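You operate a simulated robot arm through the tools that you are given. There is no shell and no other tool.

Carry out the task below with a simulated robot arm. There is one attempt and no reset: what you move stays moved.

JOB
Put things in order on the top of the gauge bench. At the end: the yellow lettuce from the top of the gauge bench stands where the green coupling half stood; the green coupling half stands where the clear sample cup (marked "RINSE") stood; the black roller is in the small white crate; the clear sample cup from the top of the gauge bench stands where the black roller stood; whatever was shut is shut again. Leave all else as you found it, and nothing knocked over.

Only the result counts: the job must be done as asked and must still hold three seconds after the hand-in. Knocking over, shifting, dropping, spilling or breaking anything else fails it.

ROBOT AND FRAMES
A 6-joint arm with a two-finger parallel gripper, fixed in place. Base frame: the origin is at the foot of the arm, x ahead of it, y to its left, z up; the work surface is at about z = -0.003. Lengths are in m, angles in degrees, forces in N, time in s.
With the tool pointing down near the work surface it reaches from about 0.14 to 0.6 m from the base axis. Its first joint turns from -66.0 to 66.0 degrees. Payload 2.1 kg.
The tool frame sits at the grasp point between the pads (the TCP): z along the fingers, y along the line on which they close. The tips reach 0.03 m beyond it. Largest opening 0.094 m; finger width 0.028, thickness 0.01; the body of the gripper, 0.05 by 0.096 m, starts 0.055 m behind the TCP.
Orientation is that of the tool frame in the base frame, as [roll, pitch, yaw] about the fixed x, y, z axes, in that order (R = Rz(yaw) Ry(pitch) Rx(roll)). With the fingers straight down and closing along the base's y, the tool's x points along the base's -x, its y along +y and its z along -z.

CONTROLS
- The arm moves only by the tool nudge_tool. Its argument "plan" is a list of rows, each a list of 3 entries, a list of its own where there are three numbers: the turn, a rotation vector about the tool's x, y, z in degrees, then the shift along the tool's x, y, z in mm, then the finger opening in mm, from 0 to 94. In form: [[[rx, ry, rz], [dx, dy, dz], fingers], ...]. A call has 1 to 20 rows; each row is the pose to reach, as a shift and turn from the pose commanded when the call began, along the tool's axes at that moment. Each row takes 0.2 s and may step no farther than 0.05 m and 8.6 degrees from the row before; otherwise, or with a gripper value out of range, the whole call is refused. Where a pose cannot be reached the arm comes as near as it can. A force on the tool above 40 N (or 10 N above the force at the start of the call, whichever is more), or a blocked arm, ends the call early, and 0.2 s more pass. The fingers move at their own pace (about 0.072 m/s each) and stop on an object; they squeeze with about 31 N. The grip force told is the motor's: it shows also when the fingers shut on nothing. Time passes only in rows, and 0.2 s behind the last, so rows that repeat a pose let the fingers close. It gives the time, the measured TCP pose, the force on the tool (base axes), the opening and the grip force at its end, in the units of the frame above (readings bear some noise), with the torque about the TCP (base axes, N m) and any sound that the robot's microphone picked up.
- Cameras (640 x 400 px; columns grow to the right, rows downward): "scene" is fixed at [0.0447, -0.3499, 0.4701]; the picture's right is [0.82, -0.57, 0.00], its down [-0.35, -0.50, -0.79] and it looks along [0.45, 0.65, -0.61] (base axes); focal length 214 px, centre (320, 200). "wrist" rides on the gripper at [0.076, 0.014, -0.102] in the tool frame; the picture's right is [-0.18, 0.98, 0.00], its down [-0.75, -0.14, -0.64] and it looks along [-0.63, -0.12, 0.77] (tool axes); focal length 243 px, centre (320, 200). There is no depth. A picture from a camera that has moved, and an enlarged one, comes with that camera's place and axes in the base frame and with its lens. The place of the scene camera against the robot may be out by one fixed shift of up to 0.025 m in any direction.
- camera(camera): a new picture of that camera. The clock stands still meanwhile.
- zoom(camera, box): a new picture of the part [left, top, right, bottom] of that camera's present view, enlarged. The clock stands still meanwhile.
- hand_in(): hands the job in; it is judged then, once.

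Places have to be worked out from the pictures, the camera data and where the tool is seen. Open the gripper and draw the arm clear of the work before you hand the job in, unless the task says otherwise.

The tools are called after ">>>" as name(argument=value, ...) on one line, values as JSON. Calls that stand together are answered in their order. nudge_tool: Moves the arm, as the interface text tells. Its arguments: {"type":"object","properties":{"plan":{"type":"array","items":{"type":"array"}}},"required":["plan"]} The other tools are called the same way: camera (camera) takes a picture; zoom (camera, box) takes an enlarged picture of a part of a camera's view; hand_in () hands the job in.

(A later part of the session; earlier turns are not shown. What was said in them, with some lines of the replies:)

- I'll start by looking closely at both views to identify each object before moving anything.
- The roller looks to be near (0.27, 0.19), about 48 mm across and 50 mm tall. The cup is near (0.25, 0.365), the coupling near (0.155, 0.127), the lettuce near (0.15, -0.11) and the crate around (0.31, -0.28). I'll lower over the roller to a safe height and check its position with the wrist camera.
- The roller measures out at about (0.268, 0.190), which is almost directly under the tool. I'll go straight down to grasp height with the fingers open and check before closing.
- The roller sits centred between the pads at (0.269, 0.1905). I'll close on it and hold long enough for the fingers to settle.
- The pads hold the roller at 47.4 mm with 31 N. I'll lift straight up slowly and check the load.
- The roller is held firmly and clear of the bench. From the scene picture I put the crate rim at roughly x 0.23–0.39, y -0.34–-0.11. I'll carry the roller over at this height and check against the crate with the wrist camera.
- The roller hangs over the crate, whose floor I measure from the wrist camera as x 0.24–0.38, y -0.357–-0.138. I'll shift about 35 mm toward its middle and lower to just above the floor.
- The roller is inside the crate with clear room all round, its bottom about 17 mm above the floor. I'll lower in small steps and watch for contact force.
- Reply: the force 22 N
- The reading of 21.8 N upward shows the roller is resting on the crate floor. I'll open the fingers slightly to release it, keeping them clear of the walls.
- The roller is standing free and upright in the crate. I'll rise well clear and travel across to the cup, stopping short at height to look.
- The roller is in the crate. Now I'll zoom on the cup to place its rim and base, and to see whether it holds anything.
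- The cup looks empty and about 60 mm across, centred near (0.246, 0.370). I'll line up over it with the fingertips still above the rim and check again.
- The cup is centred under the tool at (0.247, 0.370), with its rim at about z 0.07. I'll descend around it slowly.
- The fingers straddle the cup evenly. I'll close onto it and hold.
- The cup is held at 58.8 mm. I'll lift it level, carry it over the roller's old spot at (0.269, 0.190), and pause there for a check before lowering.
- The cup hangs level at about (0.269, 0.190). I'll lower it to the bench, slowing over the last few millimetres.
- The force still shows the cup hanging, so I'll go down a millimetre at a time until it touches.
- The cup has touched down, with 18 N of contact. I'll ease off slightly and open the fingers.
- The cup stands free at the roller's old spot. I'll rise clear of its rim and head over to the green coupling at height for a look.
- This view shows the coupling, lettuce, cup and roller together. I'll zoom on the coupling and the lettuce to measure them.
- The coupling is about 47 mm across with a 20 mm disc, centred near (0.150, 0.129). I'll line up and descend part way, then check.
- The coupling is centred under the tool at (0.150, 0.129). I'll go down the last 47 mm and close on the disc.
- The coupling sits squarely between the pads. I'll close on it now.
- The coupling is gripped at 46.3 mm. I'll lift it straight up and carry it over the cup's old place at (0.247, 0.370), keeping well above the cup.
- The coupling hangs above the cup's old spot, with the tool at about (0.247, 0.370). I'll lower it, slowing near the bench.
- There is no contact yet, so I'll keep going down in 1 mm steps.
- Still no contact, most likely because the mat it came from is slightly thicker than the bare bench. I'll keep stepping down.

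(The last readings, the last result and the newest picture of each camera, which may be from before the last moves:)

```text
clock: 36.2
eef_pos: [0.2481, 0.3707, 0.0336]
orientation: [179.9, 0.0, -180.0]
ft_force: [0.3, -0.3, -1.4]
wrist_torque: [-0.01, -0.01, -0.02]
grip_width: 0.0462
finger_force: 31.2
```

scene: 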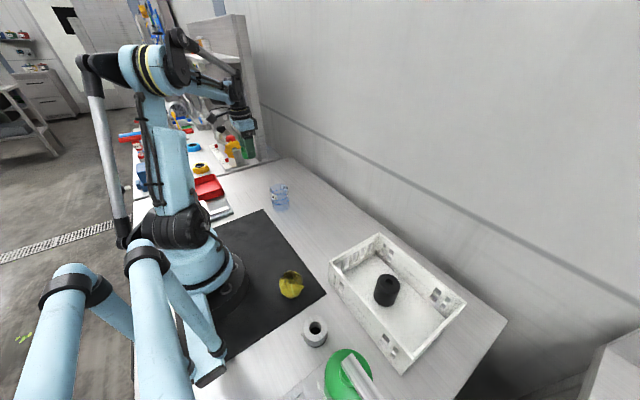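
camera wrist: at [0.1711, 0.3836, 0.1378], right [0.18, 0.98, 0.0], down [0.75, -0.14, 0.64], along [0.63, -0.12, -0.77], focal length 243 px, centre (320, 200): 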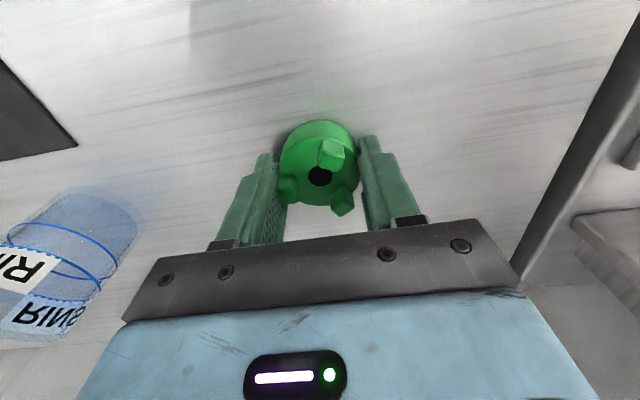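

>>> nudge_tool(plan=[[[0, 0, 0], [0, 0, 1], 36], [[0, 0, 0], [0, 0, 1], 36]])

```text
clock: 36.8
eef_pos: [0.2484, 0.3698, 0.0326]
orientation: [179.9, -0.1, 180.0]
ft_force: [-0.4, 0.5, -1.2]
wrist_torque: [0.02, -0.03, -0.03]
grip_width: 0.0463
finger_force: 31.7
```

There is still no contact at tool z 0.0326. I'll look at the gap before going lower.

>>> camera(camera="wrist")

>>> zoom(camera="scene", box=[220, 140, 300, 190])

```text
taken
camera wrist: at [0.171, 0.3834, 0.1347], right [0.18, 0.98, 0.0], down [0.75, -0.14, 0.64], along [0.63, -0.12, -0.77], focal length 243 px, centre (320, 200)
```

wrist: 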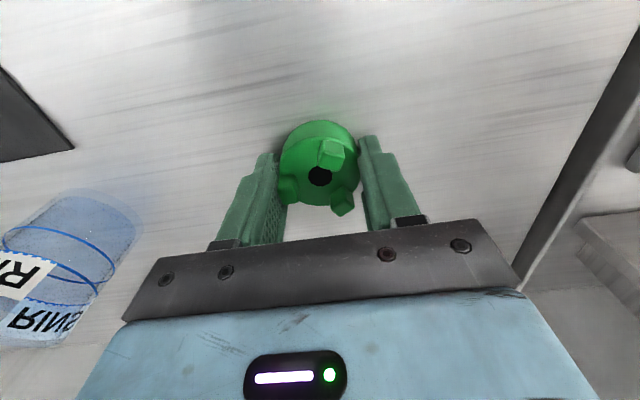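

```text
8.00 times, centred on (260, 165) of scene
camera zoom: at [0.0447, -0.3499, 0.4701], right [0.82, -0.57, 0.0], down [-0.35, -0.5, -0.79], along [0.45, 0.65, -0.61], focal length 1716 px, centre (800, 480)
```

zoom: 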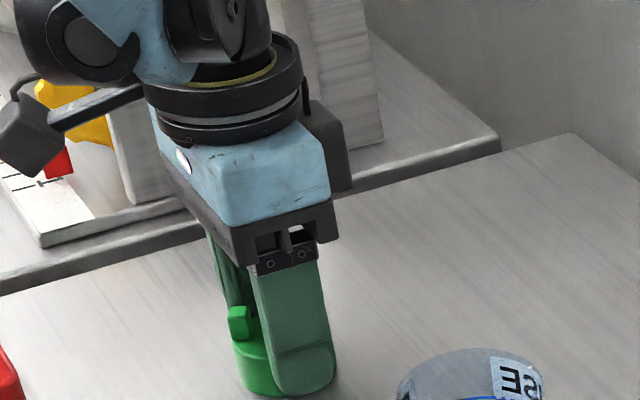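

There's a small shadow gap left and the fingertips still have about 5 mm of clearance. I'll take another 1 mm step.

>>> nudge_tool(plan=[[[0, 0, 0], [0, 0, 1], 36], [[0, 0, 0], [0, 0, 1], 36]])

```text
clock: 37.4
eef_pos: [0.2467, 0.3709, 0.0304]
orientation: [179.9, 0.2, 180.0]
ft_force: [0.0, 0.4, -1.2]
wrist_torque: [-0.01, 0.03, -0.01]
grip_width: 0.0463
finger_force: 31.6
```

>>> nudge_tool(plan=[[[0, 0, 0], [0, 0, 0.8], 36], [[0, 0, 0], [0, 0, 0.8], 36]])

```text
clock: 38.0
eef_pos: [0.2481, 0.3695, 0.0313]
orientation: [179.9, 0.0, -180.0]
ft_force: [-2.3, -2.3, 24.2]
wrist_torque: [0.09, -0.03, -0.03]
grip_width: 0.0463
finger_force: 30.3
```

Contact at 24 N: the coupling is on the bench. I'll ease off and open the fingers.

>>> nudge_tool(plan=[[[0, 0, 0], [0, 0, -0.5], 36], [[0, 0, 0], [0, 0, -0.5], 55], [[0, 0, 0], [0, 0, -0.5], 80], [[0, 0, 0], [0, 0, -0.5], 80]])

>>> camera(camera="wrist")

```text
clock: 39.0
eef_pos: [0.2479, 0.3706, 0.031]
orientation: [179.8, 0.0, -180.0]
ft_force: [0.5, 1.0, 0.3]
wrist_torque: [0.02, -0.02, 0.02]
grip_width: 0.08
finger_force: 0.1
```

```text
taken
camera wrist: at [0.1702, 0.3838, 0.1332], right [0.18, 0.98, 0.0], down [0.75, -0.14, 0.64], along [0.63, -0.12, -0.77], focal length 243 px, centre (320, 200)
```

wrist: 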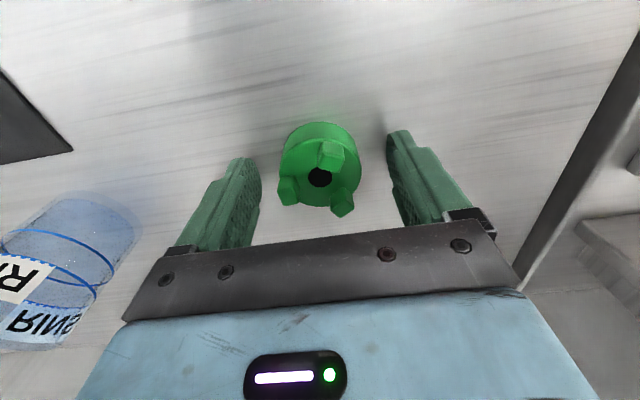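

The coupling stands free in the cup's old spot. The bush sits only about 10 mm from the lettuce on its -y side, so I'll turn the tool 90° and close along x. Next I'll lift and travel over the lettuce while turning.

>>> nudge_tool(plan=[[[0, 0, 0], [0, 0, -20], 80], [[0, 0, 0], [0, 0, -60], 94], [[0, 0, 0], [0, 0, -105], 94], [[0, 0, 0], [0, 0, -150], 94], [[0, 0, 0], [0, 0, -190], 94], [[0, 0, 7.5], [8, -40, -190], 94], [[0, 0, 15], [16, -80, -190], 94], [[0, 0, 22.5], [24, -120, -190], 94], [[0, 0, 30], [32, -160, -190], 94], [[0, 0, 37.5], [40, -200, -190], 94], [[0, 0, 45], [48, -240, -190], 94], [[0, 0, 52.5], [56, -280, -190], 94], [[0, 0, 60], [64, -320, -190], 94], [[0, 0, 67.5], [72, -360, -190], 94], [[0, 0, 75], [80, -400, -190], 94], [[0, 0, 82.5], [89, -440, -190], 94], [[0, 0, 90], [97, -479, -190], 94], [[0, 0, 90], [97, -479, -190], 94]])

>>> camera(camera="wrist")

>>> camera(camera="scene")

```text
clock: 42.8
eef_pos: [0.1498, -0.1106, 0.2203]
orientation: [-180.0, -0.1, 90.1]
ft_force: [-0.1, 0.1, -0.3]
wrist_torque: [-0.02, 0.02, -0.03]
grip_width: 0.0938
finger_force: 0.0
```

```text
taken
camera wrist: at [0.1636, -0.035, 0.3223], right [0.98, -0.18, 0.0], down [-0.14, -0.75, 0.64], along [-0.12, -0.63, -0.77], focal length 243 px, centre (320, 200)
```

wrist: 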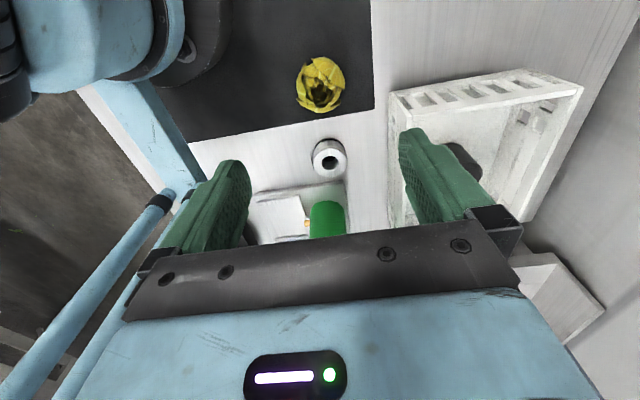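

```text
taken
```

scene: 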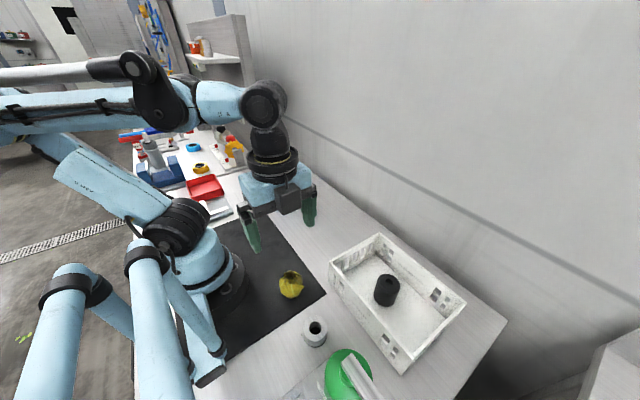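

The tool is now turned and over the lettuce, with the arm clear of everything. I'll zoom to measure the lettuce and the gap to the bush.

>>> zoom(camera="wrist", box=[264, 50, 392, 130])

>>> zoom(camera="wrist", box=[260, 100, 420, 200])

>>> zoom(camera="scene", box=[240, 250, 352, 320])

```text
5.00 times, centred on (328, 90) of wrist
camera zoom: at [0.1636, -0.035, 0.3223], right [0.98, -0.18, 0.0], down [-0.14, -0.75, 0.64], along [-0.12, -0.63, -0.77], focal length 1213 px, centre (280, 750)
```

zoom: 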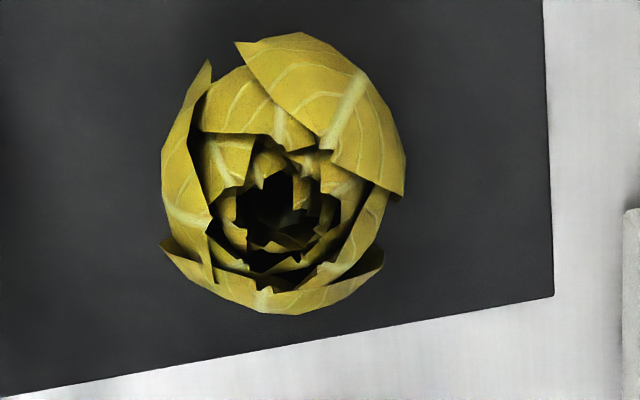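

```text
4.00 times, centred on (340, 150) of wrist
camera zoom: at [0.1636, -0.035, 0.3223], right [0.98, -0.18, 0.0], down [-0.14, -0.75, 0.64], along [-0.12, -0.63, -0.77], focal length 970 px, centre (240, 400)
```

zoom: 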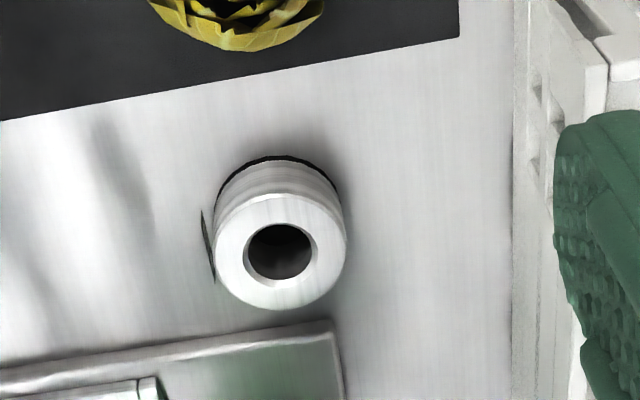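

```text
5.71 times, centred on (296, 285) of scene
camera zoom: at [0.0447, -0.35, 0.4701], right [0.82, -0.57, 0.0], down [-0.35, -0.5, -0.79], along [0.45, 0.65, -0.61], focal length 1226 px, centre (457, -286)
```

zoom: 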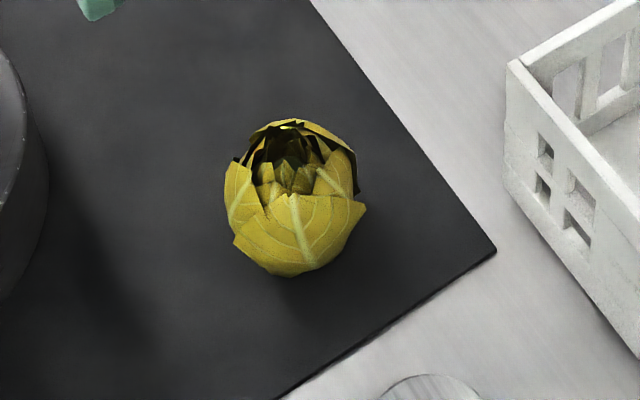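

The lettuce is about 56 mm across, centred at (0.150, -0.110), directly under the tool, and the bush is well clear. I'll descend to just above it and check.

>>> nudge_tool(plan=[[[0, 0, 0], [0, 0, 40], 94], [[0, 0, 0], [0, 0, 80], 94], [[0, 0, 0], [0, 0, 110], 94], [[0, 0, 0], [0, 0, 125], 94], [[0, 0, 0], [0, 0, 125], 94]])

>>> camera(camera="wrist")

>>> camera(camera="scene")

```text
clock: 44.0
eef_pos: [0.1494, -0.1103, 0.0939]
orientation: [180.0, -0.1, 90.0]
ft_force: [-0.2, 0.0, 0.3]
wrist_torque: [0.01, 0.02, -0.02]
grip_width: 0.0941
finger_force: 0.1
```

```text
taken
camera wrist: at [0.1641, -0.0343, 0.1974], right [0.98, -0.18, 0.0], down [-0.14, -0.75, 0.64], along [-0.12, -0.63, -0.77], focal length 243 px, centre (320, 200)
```

wrist: 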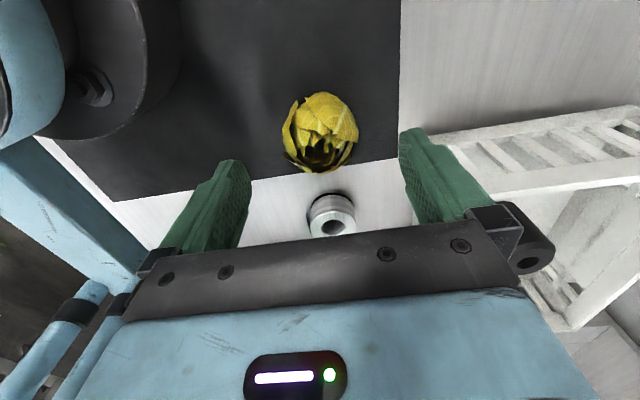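

```text
taken
```

scene: 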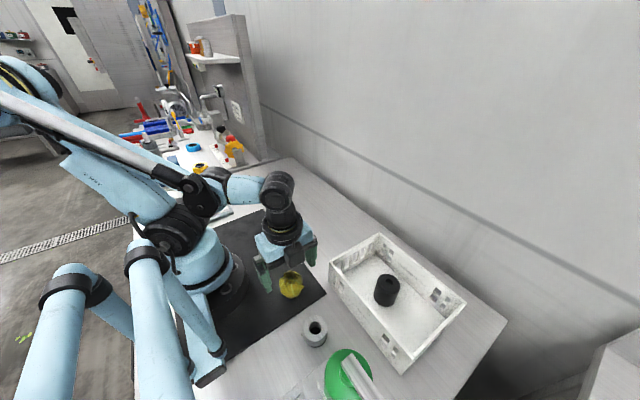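

The lettuce is centred at (0.150, -0.110). I'll narrow the fingers to 82 mm, which still clears it, and go down around it to grasp height.

>>> nudge_tool(plan=[[[0, 0, 0], [0, 0, 15], 82], [[0, 0, 0], [0, 0, 32], 82], [[0, 0, 0], [0, 0, 48], 82], [[0, 0, 0], [0, 0, 59], 82], [[0, 0, 0], [0, 0, 59], 82]])

>>> camera(camera="wrist")

>>> zoom(camera="scene", box=[220, 220, 380, 320])

```text
clock: 45.2
eef_pos: [0.1509, -0.11, 0.0353]
orientation: [180.0, -0.1, 90.0]
ft_force: [-0.1, 0.2, 0.0]
wrist_torque: [-0.01, 0.04, 0.01]
grip_width: 0.0822
finger_force: 0.1
```

```text
taken
camera wrist: at [0.1649, -0.034, 0.1374], right [0.98, -0.18, 0.0], down [-0.14, -0.75, 0.64], along [-0.12, -0.63, -0.77], focal length 243 px, centre (320, 200)
```

wrist: 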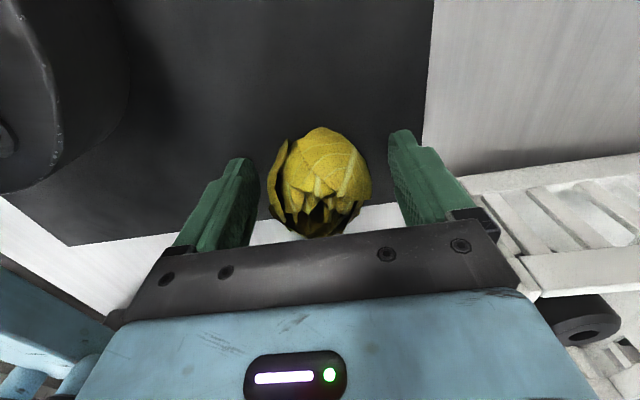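

```text
4.00 times, centred on (300, 270) of scene
camera zoom: at [0.0447, -0.3499, 0.4701], right [0.82, -0.57, 0.0], down [-0.35, -0.5, -0.79], along [0.45, 0.65, -0.61], focal length 858 px, centre (400, -80)
```

zoom: 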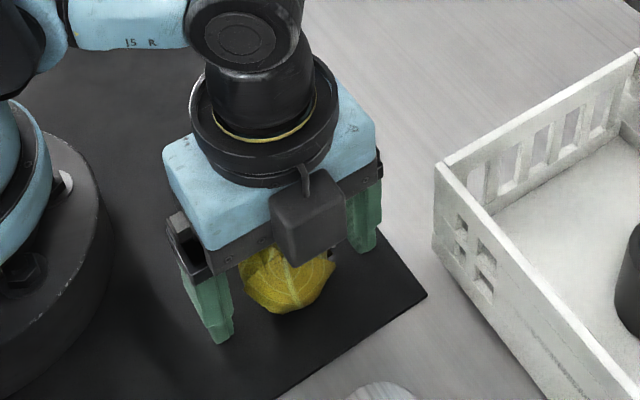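

The fingers straddle the lettuce evenly with the base and crate clear. I'll close on it gradually.

>>> nudge_tool(plan=[[[0, 0, 0], [0, 0, 0], 68], [[0, 0, 0], [0, 0, 0], 58], [[0, 0, 0], [0, 0, 0], 50], [[0, 0, 0], [0, 0, 0], 44], [[0, 0, 0], [0, 0, 0], 44], [[0, 0, 0], [0, 0, 0], 44]])

>>> camera(camera="wrist")

```text
clock: 46.6
eef_pos: [0.1506, -0.1095, 0.0354]
orientation: [180.0, -0.1, 90.0]
ft_force: [0.6, 0.1, 0.2]
wrist_torque: [0.04, 0.01, -0.02]
grip_width: 0.0584
finger_force: 31.2
```

```text
taken
camera wrist: at [0.1649, -0.0341, 0.1376], right [0.98, -0.18, 0.0], down [-0.14, -0.75, 0.64], along [-0.12, -0.63, -0.77], focal length 243 px, centre (320, 200)
```

wrist: 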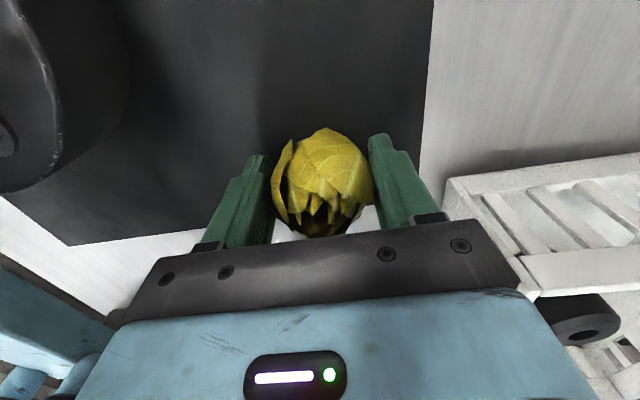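

The lettuce is held at 58.4 mm. I'll lift it, swing outward around the base while turning the tool back, and stop above the coupling's old spot at (0.150, 0.1295).

>>> nudge_tool(plan=[[[0, 0, 0], [0, 0, -8], 44], [[0, 0, 0], [0, 0, -30], 44], [[0, 0, 0], [0, 0, -65], 44], [[0, 0, 0], [0, 0, -105], 44], [[0, 0, 0], [0, 0, -140], 44], [[0, 0, -7.5], [20, 12, -140], 44], [[0, 0, -15], [40, 24, -140], 44], [[0, 0, -22.5], [60, 35, -140], 44], [[0, 0, -30], [80, 45, -140], 44], [[0, 0, -37.5], [100, 52, -140], 44], [[0, 0, -45], [120, 56, -140], 44], [[0, 0, -52.5], [140, 56, -140], 44], [[0, 0, -60], [160, 50, -140], 44], [[0, 0, -67.5], [180, 40, -140], 44], [[0, 0, -75], [200, 28, -140], 44], [[0, 0, -82.5], [220, 14, -140], 44], [[0, 0, -90], [239.6, -1, -140], 44], [[0, 0, -90], [239.6, -1, -140], 44]])

>>> camera(camera="wrist")

>>> camera(camera="scene")

```text
clock: 50.4
eef_pos: [0.1495, 0.1304, 0.1753]
orientation: [179.9, 0.1, -179.9]
ft_force: [0.1, 0.7, -0.8]
wrist_torque: [0.0, 0.02, 0.0]
grip_width: 0.0583
finger_force: 30.9
```

```text
taken
camera wrist: at [0.0729, 0.1437, 0.2781], right [0.18, 0.98, 0.0], down [0.75, -0.14, 0.64], along [0.63, -0.12, -0.77], focal length 243 px, centre (320, 200)
```

wrist: 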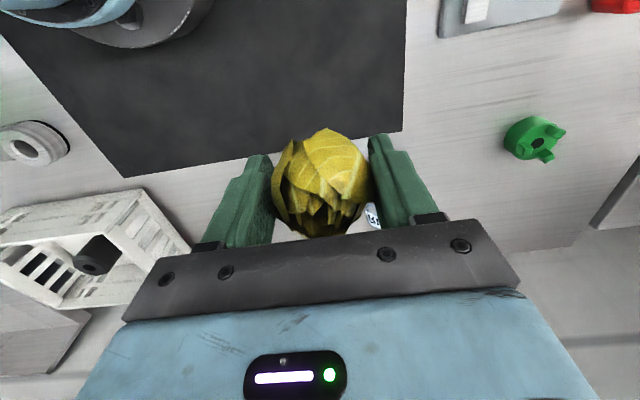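

```text
taken
```

scene: 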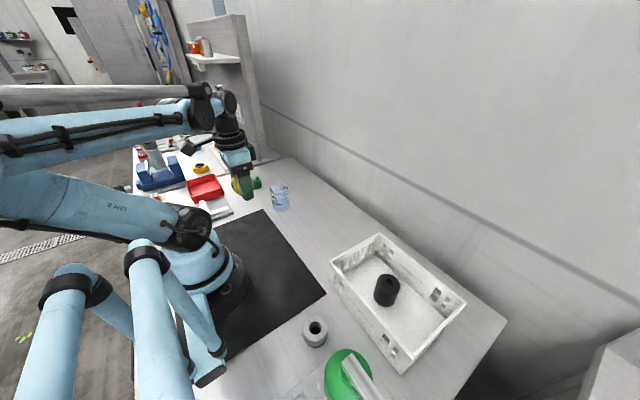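

The lettuce is level above the coupling's old spot. I'll lower it, slowing near the mat.

>>> nudge_tool(plan=[[[0, 0, 0], [0, 0, 35], 44], [[0, 0, 0], [0, 0, 70], 44], [[0, 0, 0], [0, 0, 105], 44], [[0, 0, 0], [0, 0, 125], 44], [[0, 0, 0], [0, 0, 134], 44], [[0, 0, 0], [0, 0, 138], 44], [[0, 0, 0], [0, 0, 138], 44]])

>>> camera(camera="wrist")

```text
clock: 52.0
eef_pos: [0.1509, 0.1299, 0.0399]
orientation: [179.9, 0.0, 179.9]
ft_force: [0.2, 0.2, -2.2]
wrist_torque: [0.04, 0.02, -0.02]
grip_width: 0.0586
finger_force: 31.2
```

```text
taken
camera wrist: at [0.0731, 0.1447, 0.1404], right [0.18, 0.98, 0.0], down [0.75, -0.14, 0.64], along [0.63, -0.12, -0.77], focal length 243 px, centre (320, 200)
```

wrist: 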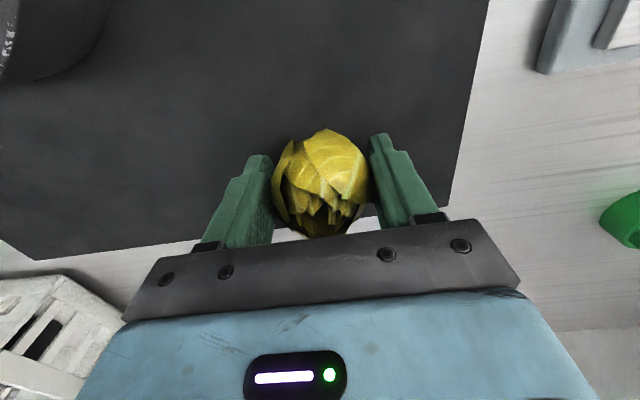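

It is still hanging, about 3 mm above where it should touch. I'll step down gently.

>>> nudge_tool(plan=[[[0, 0, 0], [0, 0, 1], 44], [[0, 0, 0], [0, 0, 2], 44], [[0, 0, 0], [0, 0, 2], 44]])

```text
clock: 52.8
eef_pos: [0.1506, 0.1307, 0.0365]
orientation: [179.9, 0.0, 179.9]
ft_force: [-0.7, 0.3, -0.9]
wrist_torque: [0.0, 0.03, -0.04]
grip_width: 0.0584
finger_force: 30.9
```

>>> nudge_tool(plan=[[[0, 0, 0], [0, 0, 0.8], 44], [[0, 0, 0], [0, 0, 0.8], 44]])

```text
clock: 53.4
eef_pos: [0.1484, 0.1294, 0.0352]
orientation: [179.9, -0.1, -180.0]
ft_force: [-2.9, 0.4, 24.1]
wrist_torque: [-0.12, 0.07, 0.02]
grip_width: 0.0582
finger_force: 31.4
```

The 24 N contact shows the lettuce is on the mat. I'll ease off slightly and open the fingers gradually.

>>> nudge_tool(plan=[[[0, 0, 0], [0, 0, -0.6], 44], [[0, 0, 0], [0, 0, -0.6], 60], [[0, 0, 0], [0, 0, -0.6], 66], [[0, 0, 0], [0, 0, -0.6], 74], [[0, 0, 0], [0, 0, -0.6], 84], [[0, 0, 0], [0, 0, -0.6], 84]])

>>> camera(camera="wrist")

```text
clock: 54.8
eef_pos: [0.1505, 0.1293, 0.0357]
orientation: [180.0, 0.0, -180.0]
ft_force: [0.2, 0.3, 0.1]
wrist_torque: [0.08, 0.01, -0.02]
grip_width: 0.084
finger_force: 0.1
```

```text
taken
camera wrist: at [0.0726, 0.1437, 0.1381], right [0.18, 0.98, 0.0], down [0.75, -0.14, 0.64], along [0.63, -0.12, -0.77], focal length 243 px, centre (320, 200)
```

wrist: 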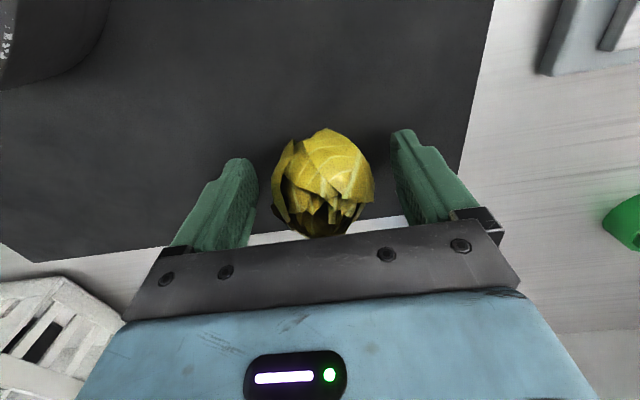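

The lettuce stands upright with the fingers clear. I'll rise straight up and go back toward the starting pose, then inspect the whole bench.

>>> nudge_tool(plan=[[[0, 0, 0], [0, 0, -15], 84], [[0, 0, 0], [0, 0, -45], 84], [[0, 0, 0], [0, 0, -85], 94], [[0, 0, 0], [0, 0, -130], 94], [[0, 0, 0], [0, 0, -175], 94], [[0, 0, 0], [0, 0, -220], 94], [[0, 0, 0], [-40, 5, -245], 94], [[0, 0, 0], [-80, 10, -270], 94], [[0, 0, 0], [-89, 12, -272], 94], [[0, 0, 0], [-89, 12, -272], 94], [[0, 0, 0], [-89, 12, -272], 94]])

>>> camera(camera="wrist")

>>> camera(camera="scene")

>>> zoom(camera="scene", box=[180, 150, 340, 250])

>>> zoom(camera="scene", box=[240, 220, 480, 400])

```text
clock: 57.2
eef_pos: [0.2362, 0.1399, 0.3088]
orientation: [179.9, 0.0, -180.0]
ft_force: [0.2, -0.3, 0.0]
wrist_torque: [-0.05, -0.02, -0.02]
grip_width: 0.094
finger_force: 0.1
```

```text
taken
camera wrist: at [0.1595, 0.1541, 0.411], right [0.18, 0.98, 0.0], down [0.75, -0.14, 0.64], along [0.63, -0.12, -0.77], focal length 243 px, centre (320, 200)
```

wrist: 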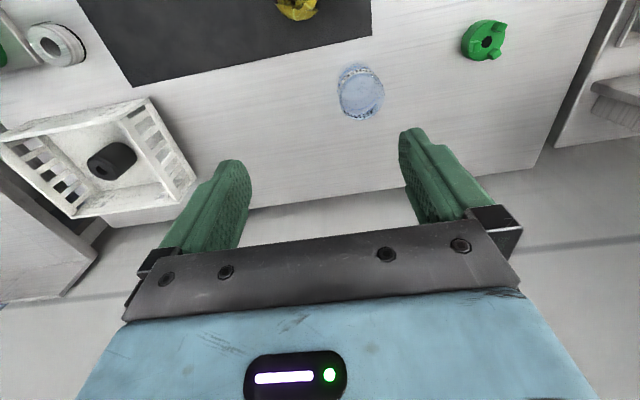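

```text
taken
```

scene: 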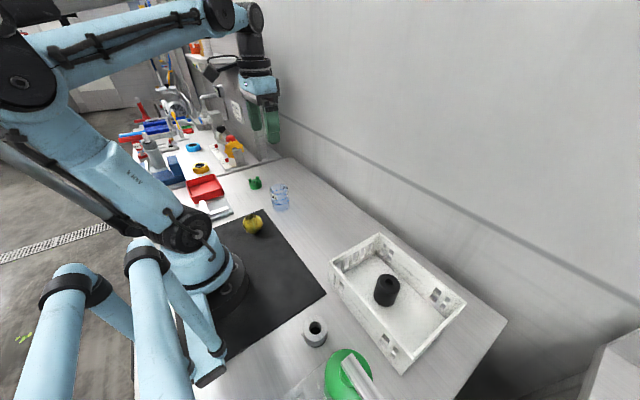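

```text
4.00 times, centred on (260, 200) of scene
camera zoom: at [0.0447, -0.3499, 0.4701], right [0.82, -0.57, 0.0], down [-0.35, -0.5, -0.79], along [0.45, 0.65, -0.61], focal length 858 px, centre (560, 200)
```

zoom: 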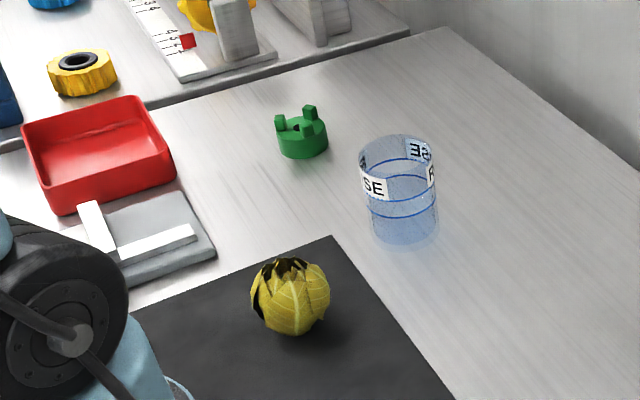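

```text
2.22 times, centred on (360, 310) of scene
camera zoom: at [0.0447, -0.3499, 0.4701], right [0.82, -0.57, 0.0], down [-0.35, -0.5, -0.79], along [0.45, 0.65, -0.61], focal length 477 px, centre (231, -44)
```

zoom: 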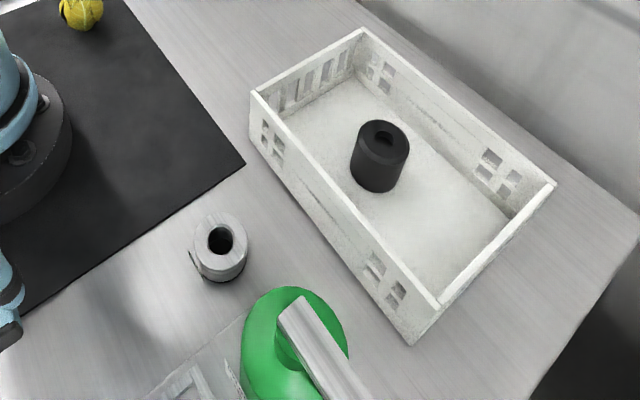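

The final pictures show everything in place and upright:
- The lettuce is on the coupling's old spot.
- The coupling is on the cup's old spot.
- The cup is on the roller's old spot.
- The roller stands in the crate.

Nothing else appears shifted and I opened nothing that needs shutting. The gripper is open and the arm is clear, so I'm handing in.

>>> hand_in()

```text
The job is handed in.
```

The job is done and handed in. The last pictures before hand-in showed everything upright and where it should be:

- **Black roller:** standing in the small white crate.
- **Clear "RINSE" cup:** where the black roller stood.
- **Green coupling half:** where the cup stood.
- **Yellow lettuce:** where the coupling half stood, on the black mat.

From the readings and pictures, each placed object is within a few millimetres of its target spot. Nothing else was touched, and I opened nothing that needed shutting. The arm was back near its starting pose with the gripper open. I have no result from the judging itself.
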